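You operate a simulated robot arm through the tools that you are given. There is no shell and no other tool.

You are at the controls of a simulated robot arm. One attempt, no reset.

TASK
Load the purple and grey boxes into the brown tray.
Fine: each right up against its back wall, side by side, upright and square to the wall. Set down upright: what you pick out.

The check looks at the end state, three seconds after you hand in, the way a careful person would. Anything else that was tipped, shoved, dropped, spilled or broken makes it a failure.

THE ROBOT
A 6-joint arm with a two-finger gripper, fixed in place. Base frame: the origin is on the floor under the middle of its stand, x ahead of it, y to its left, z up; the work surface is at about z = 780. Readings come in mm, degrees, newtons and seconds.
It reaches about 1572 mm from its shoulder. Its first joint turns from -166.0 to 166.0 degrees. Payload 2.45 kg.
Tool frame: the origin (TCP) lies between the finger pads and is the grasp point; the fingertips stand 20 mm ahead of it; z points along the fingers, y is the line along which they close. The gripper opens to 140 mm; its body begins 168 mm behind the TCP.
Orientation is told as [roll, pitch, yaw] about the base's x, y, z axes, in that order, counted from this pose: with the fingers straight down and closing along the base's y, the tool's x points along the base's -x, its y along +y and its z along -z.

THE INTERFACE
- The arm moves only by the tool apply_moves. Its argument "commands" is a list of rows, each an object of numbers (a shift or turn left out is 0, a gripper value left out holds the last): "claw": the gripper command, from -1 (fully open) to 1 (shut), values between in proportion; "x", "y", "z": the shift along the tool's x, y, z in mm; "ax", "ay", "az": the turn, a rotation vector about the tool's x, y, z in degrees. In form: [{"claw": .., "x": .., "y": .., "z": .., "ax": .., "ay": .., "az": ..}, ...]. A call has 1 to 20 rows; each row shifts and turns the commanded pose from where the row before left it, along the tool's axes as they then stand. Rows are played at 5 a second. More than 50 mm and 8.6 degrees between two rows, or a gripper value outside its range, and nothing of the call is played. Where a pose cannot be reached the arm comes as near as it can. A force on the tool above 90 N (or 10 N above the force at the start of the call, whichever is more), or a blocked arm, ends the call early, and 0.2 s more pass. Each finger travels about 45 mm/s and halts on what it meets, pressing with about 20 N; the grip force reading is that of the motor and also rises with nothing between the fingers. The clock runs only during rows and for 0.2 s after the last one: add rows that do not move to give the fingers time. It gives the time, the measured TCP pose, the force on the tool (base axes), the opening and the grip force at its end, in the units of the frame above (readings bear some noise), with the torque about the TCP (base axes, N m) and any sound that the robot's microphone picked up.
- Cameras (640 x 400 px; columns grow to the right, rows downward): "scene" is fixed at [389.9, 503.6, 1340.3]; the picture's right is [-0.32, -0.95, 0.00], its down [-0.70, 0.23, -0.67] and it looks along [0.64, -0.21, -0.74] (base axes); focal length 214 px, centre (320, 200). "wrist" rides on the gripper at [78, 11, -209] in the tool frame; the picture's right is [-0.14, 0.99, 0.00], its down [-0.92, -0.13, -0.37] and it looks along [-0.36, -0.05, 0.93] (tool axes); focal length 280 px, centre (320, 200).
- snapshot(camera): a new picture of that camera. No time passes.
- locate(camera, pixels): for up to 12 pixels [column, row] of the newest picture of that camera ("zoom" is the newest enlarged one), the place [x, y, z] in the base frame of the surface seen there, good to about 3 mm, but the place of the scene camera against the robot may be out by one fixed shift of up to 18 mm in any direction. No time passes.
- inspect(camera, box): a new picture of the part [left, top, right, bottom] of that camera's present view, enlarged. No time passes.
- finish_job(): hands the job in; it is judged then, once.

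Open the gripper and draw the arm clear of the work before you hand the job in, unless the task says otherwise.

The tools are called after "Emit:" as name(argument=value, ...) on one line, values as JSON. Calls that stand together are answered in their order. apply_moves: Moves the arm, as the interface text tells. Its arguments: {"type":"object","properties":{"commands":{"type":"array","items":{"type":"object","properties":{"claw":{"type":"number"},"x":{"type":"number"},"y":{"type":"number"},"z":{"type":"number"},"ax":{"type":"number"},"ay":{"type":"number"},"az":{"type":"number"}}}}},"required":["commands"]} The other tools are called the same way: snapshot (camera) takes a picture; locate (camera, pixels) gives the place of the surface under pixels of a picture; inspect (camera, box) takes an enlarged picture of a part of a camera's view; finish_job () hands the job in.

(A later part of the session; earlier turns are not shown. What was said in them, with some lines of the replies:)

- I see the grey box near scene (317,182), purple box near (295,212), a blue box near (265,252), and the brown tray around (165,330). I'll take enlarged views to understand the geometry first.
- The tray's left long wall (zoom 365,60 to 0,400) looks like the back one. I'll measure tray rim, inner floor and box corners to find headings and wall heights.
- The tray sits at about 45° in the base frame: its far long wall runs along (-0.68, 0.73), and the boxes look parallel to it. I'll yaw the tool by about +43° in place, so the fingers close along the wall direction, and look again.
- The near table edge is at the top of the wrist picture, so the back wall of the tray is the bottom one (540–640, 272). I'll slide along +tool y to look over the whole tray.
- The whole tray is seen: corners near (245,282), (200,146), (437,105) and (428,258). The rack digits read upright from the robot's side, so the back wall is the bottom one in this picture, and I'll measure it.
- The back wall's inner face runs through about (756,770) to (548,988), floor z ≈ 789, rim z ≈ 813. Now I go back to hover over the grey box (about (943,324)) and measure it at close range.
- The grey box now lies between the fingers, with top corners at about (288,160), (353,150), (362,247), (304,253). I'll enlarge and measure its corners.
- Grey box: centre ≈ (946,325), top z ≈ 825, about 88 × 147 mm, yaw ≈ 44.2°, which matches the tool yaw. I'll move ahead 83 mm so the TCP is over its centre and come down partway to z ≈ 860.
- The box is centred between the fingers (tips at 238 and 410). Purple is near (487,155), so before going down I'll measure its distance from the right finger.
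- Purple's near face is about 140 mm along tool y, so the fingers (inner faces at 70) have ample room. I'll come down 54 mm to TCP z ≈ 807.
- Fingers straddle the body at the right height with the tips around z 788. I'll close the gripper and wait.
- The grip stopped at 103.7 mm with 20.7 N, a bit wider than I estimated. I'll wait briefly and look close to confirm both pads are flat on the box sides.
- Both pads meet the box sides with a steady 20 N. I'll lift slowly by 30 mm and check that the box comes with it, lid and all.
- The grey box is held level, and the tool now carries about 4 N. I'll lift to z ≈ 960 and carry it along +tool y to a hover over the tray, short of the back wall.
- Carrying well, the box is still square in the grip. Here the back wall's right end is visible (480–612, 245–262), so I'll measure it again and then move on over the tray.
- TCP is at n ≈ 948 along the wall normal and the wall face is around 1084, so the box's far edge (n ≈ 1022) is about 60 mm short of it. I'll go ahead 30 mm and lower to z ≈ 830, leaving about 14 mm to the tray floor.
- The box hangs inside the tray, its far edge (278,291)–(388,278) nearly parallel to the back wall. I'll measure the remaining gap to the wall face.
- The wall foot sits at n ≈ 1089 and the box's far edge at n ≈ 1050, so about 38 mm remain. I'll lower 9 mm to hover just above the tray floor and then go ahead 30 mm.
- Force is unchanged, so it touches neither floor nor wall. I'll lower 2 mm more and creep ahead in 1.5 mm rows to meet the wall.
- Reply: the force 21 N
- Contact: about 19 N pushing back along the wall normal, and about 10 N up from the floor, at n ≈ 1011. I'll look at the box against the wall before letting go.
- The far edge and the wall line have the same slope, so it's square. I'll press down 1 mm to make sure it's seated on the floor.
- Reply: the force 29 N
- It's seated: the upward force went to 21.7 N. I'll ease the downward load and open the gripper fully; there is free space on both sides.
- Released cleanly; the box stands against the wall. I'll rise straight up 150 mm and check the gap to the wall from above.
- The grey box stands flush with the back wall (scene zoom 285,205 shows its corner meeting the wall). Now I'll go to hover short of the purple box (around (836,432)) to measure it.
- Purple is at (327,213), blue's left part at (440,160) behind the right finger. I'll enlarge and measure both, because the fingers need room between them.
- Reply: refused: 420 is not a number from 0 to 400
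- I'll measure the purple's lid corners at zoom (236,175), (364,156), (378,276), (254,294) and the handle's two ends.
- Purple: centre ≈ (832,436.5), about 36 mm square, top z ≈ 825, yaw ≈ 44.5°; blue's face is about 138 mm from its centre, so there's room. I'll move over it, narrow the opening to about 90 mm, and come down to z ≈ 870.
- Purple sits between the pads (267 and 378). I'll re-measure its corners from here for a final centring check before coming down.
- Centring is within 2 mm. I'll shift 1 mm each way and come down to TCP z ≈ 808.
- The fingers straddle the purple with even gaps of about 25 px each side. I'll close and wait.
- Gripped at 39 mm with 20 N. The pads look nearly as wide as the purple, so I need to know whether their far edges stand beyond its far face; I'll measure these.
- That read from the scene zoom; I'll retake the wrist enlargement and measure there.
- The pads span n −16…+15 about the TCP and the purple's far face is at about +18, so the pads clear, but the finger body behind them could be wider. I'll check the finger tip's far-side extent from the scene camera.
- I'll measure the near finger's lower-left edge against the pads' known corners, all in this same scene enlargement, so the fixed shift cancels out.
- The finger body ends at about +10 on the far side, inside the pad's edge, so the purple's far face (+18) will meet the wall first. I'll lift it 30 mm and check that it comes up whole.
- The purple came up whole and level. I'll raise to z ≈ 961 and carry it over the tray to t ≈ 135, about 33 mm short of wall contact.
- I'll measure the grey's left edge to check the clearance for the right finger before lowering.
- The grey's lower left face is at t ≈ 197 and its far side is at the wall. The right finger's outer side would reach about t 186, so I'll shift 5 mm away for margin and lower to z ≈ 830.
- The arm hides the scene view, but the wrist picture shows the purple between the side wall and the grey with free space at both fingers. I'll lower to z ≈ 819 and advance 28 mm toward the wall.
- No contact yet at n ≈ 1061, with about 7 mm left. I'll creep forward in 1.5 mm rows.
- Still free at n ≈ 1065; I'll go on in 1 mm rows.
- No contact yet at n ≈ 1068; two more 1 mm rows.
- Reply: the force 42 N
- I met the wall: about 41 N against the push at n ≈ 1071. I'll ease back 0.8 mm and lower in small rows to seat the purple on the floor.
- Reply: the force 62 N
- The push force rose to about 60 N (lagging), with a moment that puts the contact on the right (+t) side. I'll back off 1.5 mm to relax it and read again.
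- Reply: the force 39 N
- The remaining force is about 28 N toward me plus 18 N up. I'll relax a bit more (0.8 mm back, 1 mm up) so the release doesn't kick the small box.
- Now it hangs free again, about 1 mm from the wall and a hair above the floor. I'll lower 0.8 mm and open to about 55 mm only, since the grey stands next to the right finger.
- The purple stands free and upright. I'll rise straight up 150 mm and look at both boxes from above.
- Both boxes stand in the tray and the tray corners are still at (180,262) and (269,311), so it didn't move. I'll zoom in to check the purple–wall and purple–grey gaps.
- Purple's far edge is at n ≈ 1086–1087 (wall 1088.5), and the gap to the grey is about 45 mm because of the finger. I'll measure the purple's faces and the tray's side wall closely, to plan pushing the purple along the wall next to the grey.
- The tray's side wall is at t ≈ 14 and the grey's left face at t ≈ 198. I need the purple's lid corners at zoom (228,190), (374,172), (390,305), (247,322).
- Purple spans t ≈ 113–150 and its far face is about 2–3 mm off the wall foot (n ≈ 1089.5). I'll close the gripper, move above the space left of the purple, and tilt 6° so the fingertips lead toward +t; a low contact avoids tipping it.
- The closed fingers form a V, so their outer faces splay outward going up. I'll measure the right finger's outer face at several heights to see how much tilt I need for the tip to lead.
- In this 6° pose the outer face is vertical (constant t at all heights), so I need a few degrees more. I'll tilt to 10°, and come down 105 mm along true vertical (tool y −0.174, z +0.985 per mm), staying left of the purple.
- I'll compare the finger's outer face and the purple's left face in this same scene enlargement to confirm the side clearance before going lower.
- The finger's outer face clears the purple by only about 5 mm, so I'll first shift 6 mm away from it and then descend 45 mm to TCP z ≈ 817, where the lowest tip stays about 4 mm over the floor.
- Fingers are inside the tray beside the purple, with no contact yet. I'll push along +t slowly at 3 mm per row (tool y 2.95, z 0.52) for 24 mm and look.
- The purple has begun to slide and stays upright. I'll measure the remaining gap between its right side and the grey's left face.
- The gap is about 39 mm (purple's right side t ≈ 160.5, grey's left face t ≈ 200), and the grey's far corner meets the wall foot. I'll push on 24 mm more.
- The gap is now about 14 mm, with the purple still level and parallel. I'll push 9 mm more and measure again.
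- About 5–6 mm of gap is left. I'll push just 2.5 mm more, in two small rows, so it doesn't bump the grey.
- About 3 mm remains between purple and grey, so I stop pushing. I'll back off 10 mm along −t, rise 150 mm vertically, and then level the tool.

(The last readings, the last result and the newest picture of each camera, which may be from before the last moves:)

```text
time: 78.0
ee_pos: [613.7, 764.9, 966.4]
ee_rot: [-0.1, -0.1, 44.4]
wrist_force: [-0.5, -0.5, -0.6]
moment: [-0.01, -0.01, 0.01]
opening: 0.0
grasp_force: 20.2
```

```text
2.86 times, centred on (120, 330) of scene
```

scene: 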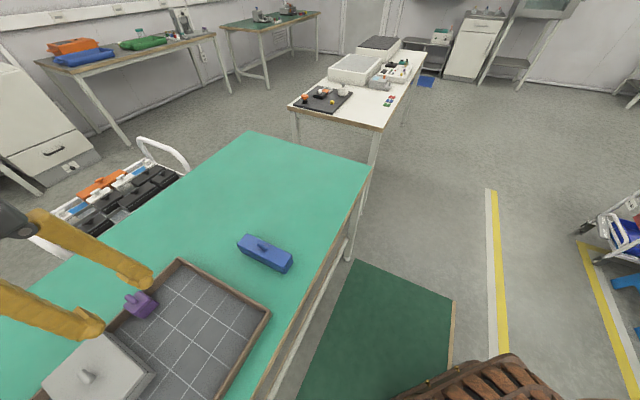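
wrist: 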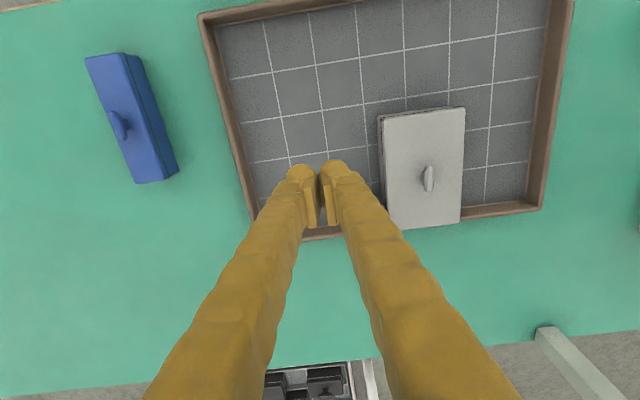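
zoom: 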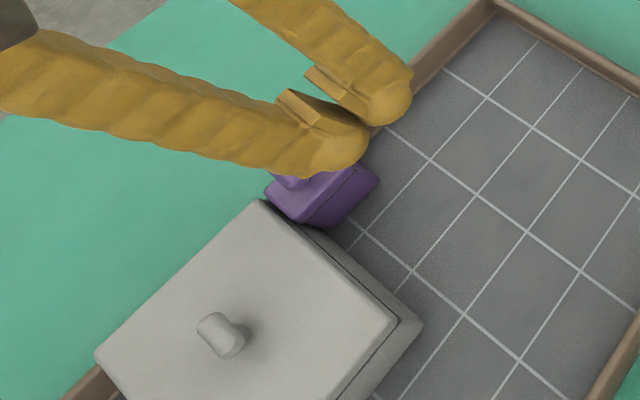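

The purple stands beside the grey. I'll yaw the tool by +90° up here, which gives a view along the wall and also turns the narrow side of the closed fingers toward the grey for a final push to the wall.

Emit:
apply_moves(commands=[{"az": -7.5}, {"az": -7.5}, {"az": -7.5}, {"az": -7.5}, {"az": -7.5}, {"az": -7.5}, {"az": -7.5}, {"az": -7.5}, {"az": -7.5}, {"az": -7.5}, {"az": -7.5}, {"az": -7.5}, {}, {}])

Emit:
snapshot(camera="wrist")

```text
time: 81.0
ee_pos: [611.2, 763.7, 968.4]
ee_rot: [-0.1, 0.0, 134.4]
wrist_force: [0.0, 0.5, 0.1]
moment: [0.01, -0.02, -0.02]
opening: 0.0
grasp_force: 20.2
```

```text
taken
```

wrist: 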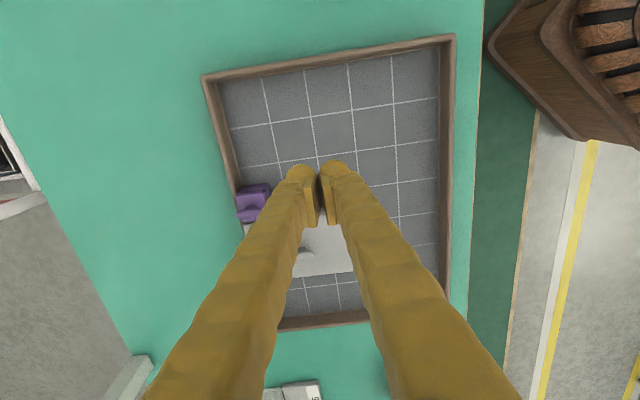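

The turn worked: the back wall now runs down the left at columns 205–245, with the purple at (252,202). I'll zoom in on the purple–wall gap.

Emit:
inspect(camera="wrist", box=[200, 160, 320, 260])

Emit:
locate(camera="zoom", pixels=[[205, 160], [335, 130], [355, 180], [215, 220], [340, 220], [210, 180], [185, 130], [170, 90], [345, 245], [232, 300], [200, 240], [370, 140]])

```text
4.00 times, centred on (260, 210) of wrist
```

zoom: 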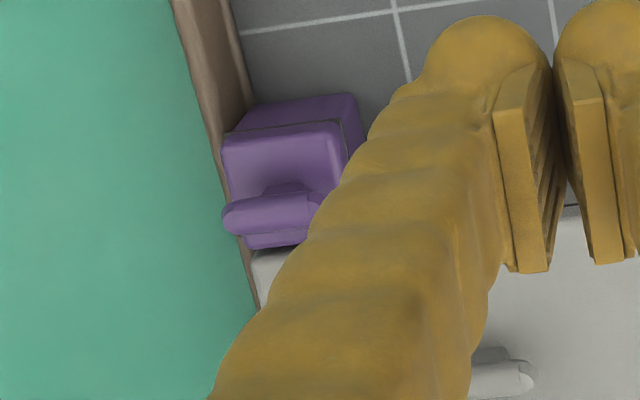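

```text
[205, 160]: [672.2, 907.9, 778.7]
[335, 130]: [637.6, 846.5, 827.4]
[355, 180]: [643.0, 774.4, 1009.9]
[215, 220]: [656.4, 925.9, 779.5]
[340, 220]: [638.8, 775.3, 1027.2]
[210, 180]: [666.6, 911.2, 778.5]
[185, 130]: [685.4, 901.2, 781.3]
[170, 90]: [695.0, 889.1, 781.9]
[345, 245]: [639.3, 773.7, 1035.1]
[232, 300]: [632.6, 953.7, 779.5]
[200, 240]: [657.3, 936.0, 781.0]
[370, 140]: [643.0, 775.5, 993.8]
```

The purple looks very close to the wall. I'll move the hand beyond it (over the grey, staying high at z ≈ 967) so the camera looks straight down on the purple–wall–grey gaps.

Emit:
apply_moves(commands=[{"x": -20, "y": -20}, {"x": -25, "y": -25}, {"x": -25, "y": -25}, {"x": -25, "y": -25}, {"x": -25, "y": -22}, {}, {}])

Emit:
snapshot(camera="wrist")

Emit:
inspect(camera="wrist", box=[250, 60, 410, 160])

```text
time: 82.6
ee_pos: [611.1, 929.7, 966.9]
ee_rot: [0.0, 0.2, 134.4]
wrist_force: [0.3, -0.9, 0.1]
moment: [0.0, 0.0, 0.01]
opening: 0.2
grasp_force: 19.9
```

```text
taken
```

wrist: 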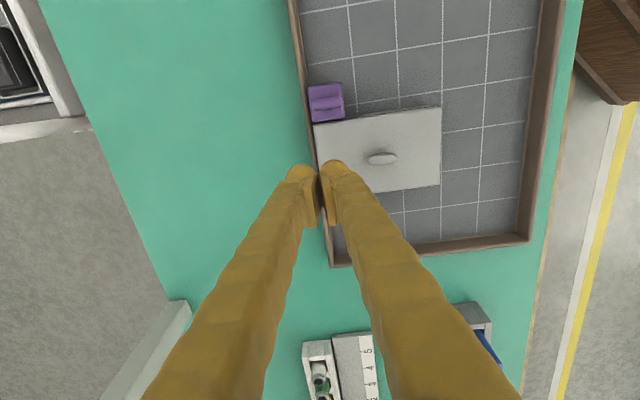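

```text
4.00 times, centred on (330, 110) of wrist
```

zoom: 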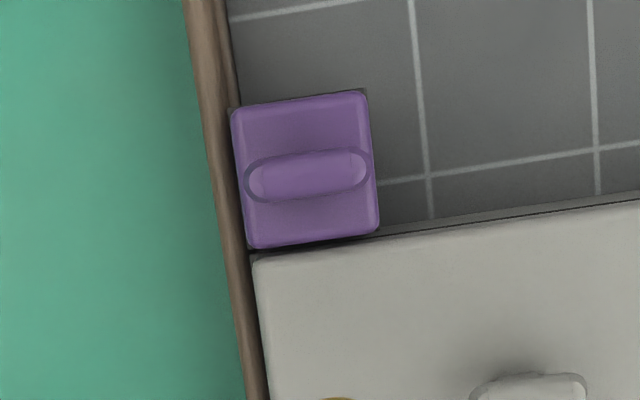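

From overhead, the purple's left edge (232,108)–(247,247) runs along the wall's inner face, and only a thin gap shows to the grey. I'll measure these edges.

Emit:
locate(camera="zoom", pixels=[[240, 120], [252, 238], [362, 102], [374, 228], [236, 80], [233, 50], [229, 10], [258, 268], [266, 340], [246, 60], [240, 20], [380, 250]])

Emit:
inspect(camera="wrist", box=[295, 70, 355, 130])

```text
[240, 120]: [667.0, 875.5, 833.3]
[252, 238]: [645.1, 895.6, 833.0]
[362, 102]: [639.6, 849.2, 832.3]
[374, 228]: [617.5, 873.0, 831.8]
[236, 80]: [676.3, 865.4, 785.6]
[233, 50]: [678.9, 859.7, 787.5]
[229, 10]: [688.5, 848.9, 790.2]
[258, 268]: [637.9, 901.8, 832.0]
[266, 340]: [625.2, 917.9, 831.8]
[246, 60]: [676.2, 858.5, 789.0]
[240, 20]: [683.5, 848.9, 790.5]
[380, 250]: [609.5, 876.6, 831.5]
```

```text
6.67 times, centred on (325, 100) of wrist
```

zoom: 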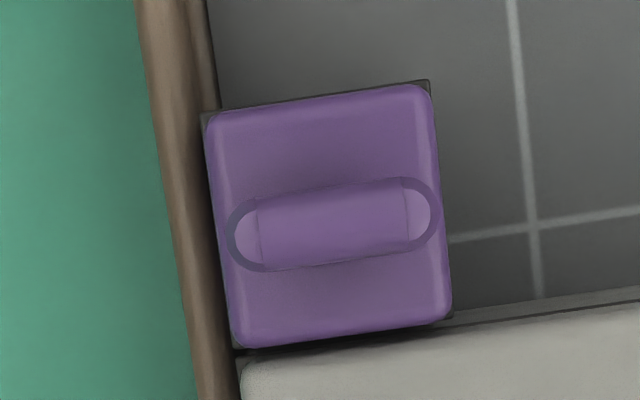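

The purple's lid edge is at n ≈ 1087–1089, the same as the wall face, parallel to it, and with 1–3 mm to the grey. I'll move on 90 mm along +t (staying high) to check the grey's whole far edge against the wall too.

Emit:
apply_moves(commands=[{"x": -30}, {"x": -30}, {"x": -30}, {}, {}])

Emit:
snapshot(camera="wrist")

Emit:
inspect(camera="wrist", box=[260, 20, 420, 160])

Emit:
locate(camera="zoom", pixels=[[165, 100], [175, 180], [187, 270], [205, 355], [195, 330], [460, 60], [490, 280], [210, 380], [175, 20], [190, 290]])

```text
time: 83.8
ee_pos: [548.8, 995.4, 969.2]
ee_rot: [-0.1, 0.0, 134.3]
wrist_force: [0.5, 0.1, -0.1]
moment: [0.03, -0.02, 0.0]
opening: 0.1
grasp_force: 20.0
```

```text
taken
```

wrist: 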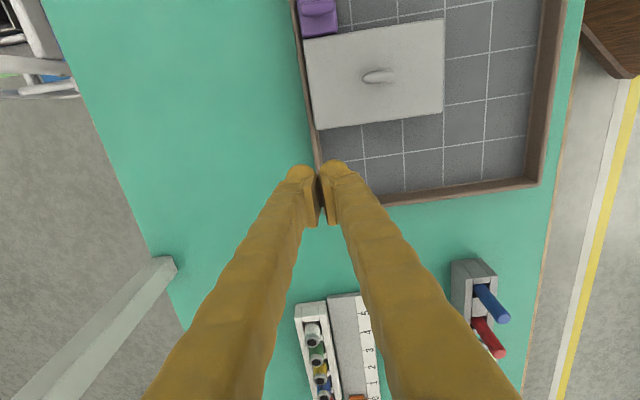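

```text
2.86 times, centred on (340, 90) of wrist
```

zoom: 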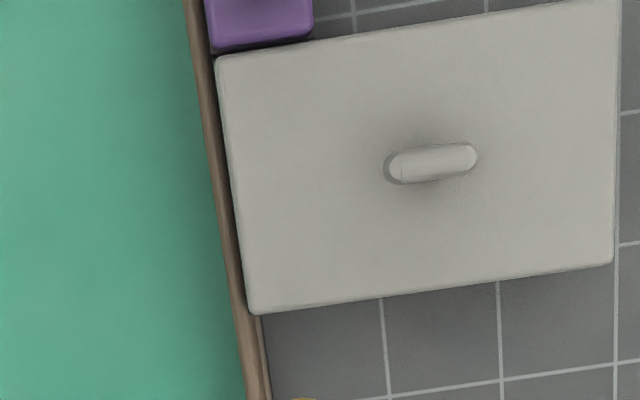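

```text
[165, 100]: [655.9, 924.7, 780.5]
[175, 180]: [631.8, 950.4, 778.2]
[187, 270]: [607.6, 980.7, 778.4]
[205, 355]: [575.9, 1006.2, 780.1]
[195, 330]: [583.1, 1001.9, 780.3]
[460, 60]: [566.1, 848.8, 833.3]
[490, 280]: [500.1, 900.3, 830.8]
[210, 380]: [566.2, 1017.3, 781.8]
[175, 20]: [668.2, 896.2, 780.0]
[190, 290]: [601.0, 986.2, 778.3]
```

I'll measure the grey's far edge at zoom (224,75), (232,140), (241,210), (252,300) and the wall beside it, to check that it is square.

Emit:
locate(camera="zoom", pixels=[[224, 75], [232, 140], [241, 210], [253, 300], [600, 20], [605, 250], [268, 340], [272, 380], [252, 345], [258, 390], [201, 40], [209, 100]])

Emit:
inspect(camera="wrist", box=[285, 20, 345, 80])

Emit:
inspect(camera="wrist", box=[295, 90, 355, 150])

```text
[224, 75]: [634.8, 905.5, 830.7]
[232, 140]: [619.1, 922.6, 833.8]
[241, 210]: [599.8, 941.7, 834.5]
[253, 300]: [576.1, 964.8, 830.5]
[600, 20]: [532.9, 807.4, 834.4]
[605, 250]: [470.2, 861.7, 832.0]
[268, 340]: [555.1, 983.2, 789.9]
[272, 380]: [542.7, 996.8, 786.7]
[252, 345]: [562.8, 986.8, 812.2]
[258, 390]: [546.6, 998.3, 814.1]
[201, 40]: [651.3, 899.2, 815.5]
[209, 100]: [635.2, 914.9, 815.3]
```

```text
6.67 times, centred on (315, 50) of wrist
```

zoom: 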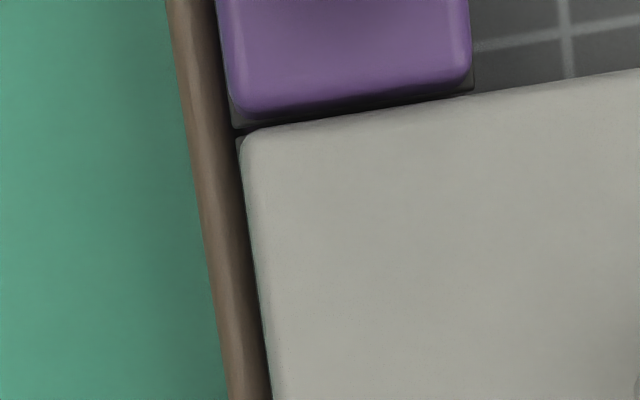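

```text
6.67 times, centred on (325, 120) of wrist
```

zoom: 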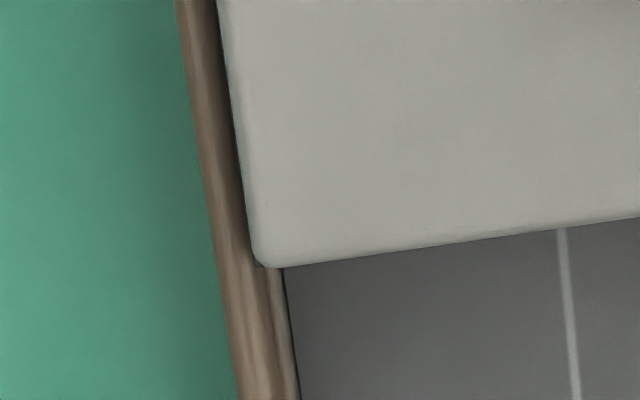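

The grey's far edge runs parallel to the wall within about 1° and touches it, and the purple sits beside it, also against the wall. I'll now rise, draw back toward the robot clear of the table, and open the gripper.

Emit:
apply_moves(commands=[{"z": -30}, {"z": -40}, {"z": -40}, {"z": -40}, {"y": 25}, {"y": 40}, {"y": 40}, {"y": 40}, {"y": 40}, {"y": 40}, {"y": 40}, {"y": 40}, {"y": 40}, {"y": 25, "claw": -1}, {"claw": -1}, {"claw": -1}, {"claw": -1}, {"claw": -1}, {"claw": -1}, {}])

Emit:
snapshot(camera="scene")

Emit:
snapshot(camera="wrist")

```text
time: 88.0
ee_pos: [285.8, 736.2, 1112.0]
ee_rot: [0.3, 0.2, 134.2]
wrist_force: [-0.2, 1.1, 0.8]
moment: [-0.01, 0.03, -0.01]
opening: 140.0
grasp_force: 0.0
```

```text
taken
```

scene: 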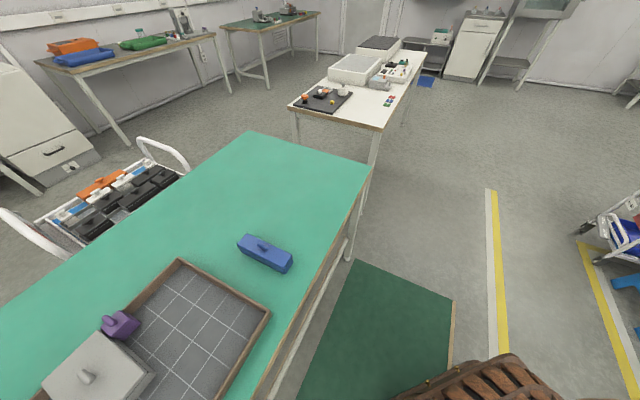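

```text
taken
```

wrist: 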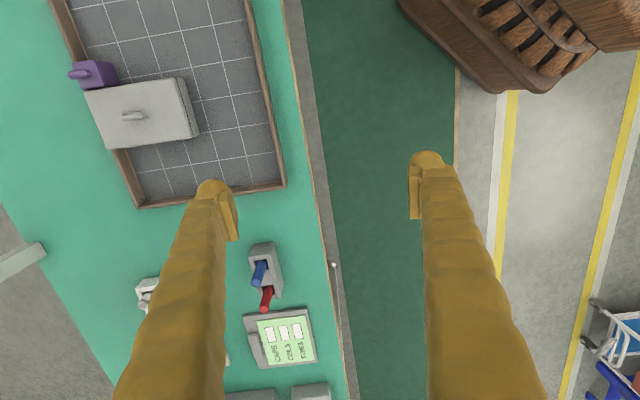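

The arm is clear and open, and blue is where it was. One last close look at the two boxes in the tray before handing in.

Emit:
inspect(camera="scene", box=[30, 250, 200, 400])

Emit:
inspect(camera="wrist", box=[40, 20, 240, 220])

Emit:
inspect(camera="wrist", box=[130, 230, 340, 400])

```text
2.67 times, centred on (115, 325) of scene
```

zoom: 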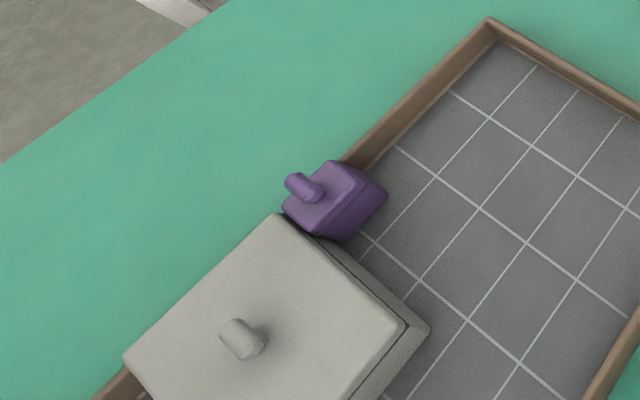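

```text
2.00 times, centred on (140, 120) of wrist
```

zoom: 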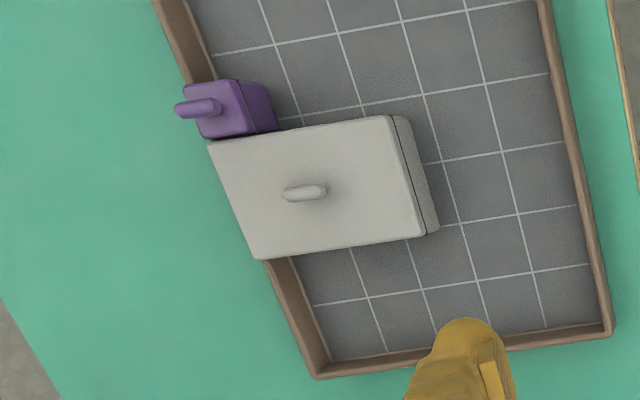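

```text
2.35 times, centred on (235, 315) of wrist
```

zoom: 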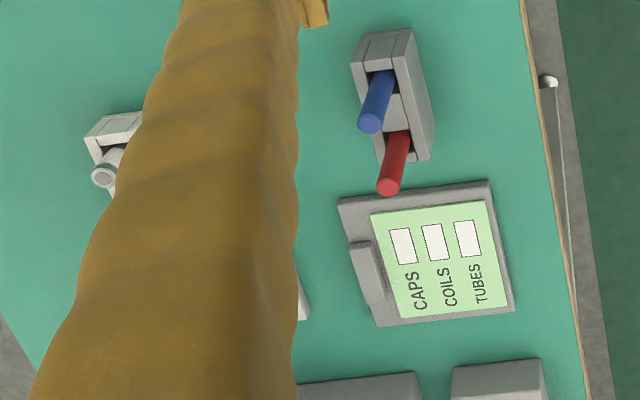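

Both boxes stand upright against the back wall, side by side and square to it. The lids are on, blue and everything else is untouched, and the arm is clear with the gripper open, so I'm handing in.

Emit:
finish_job()

```text
The job is handed in.
```

I loaded the purple and grey boxes into the brown tray and handed the job in. The result of the check hasn't come back.

- **Back wall:** I took this to be the long wall farthest from the robot, since the printed labels on the table read upright from the robot's side.
- **Grey box:** it stands upright with its far end touching the wall. It is within about 1° of square, so one corner may sit about 2 mm off the wall.
- **Purple box:** it stands upright beside the grey box, with 1–3 mm between them. Its far side is at the wall, within about 1 mm.
- **How the purple got there:** the finger between the two boxes left a gap of about 45 mm. After releasing the purple, I slid it along the wall with the closed fingers.
- **Everything else:** the blue box and the tray are where they were, and both lids are on. The arm is drawn back with the gripper open.
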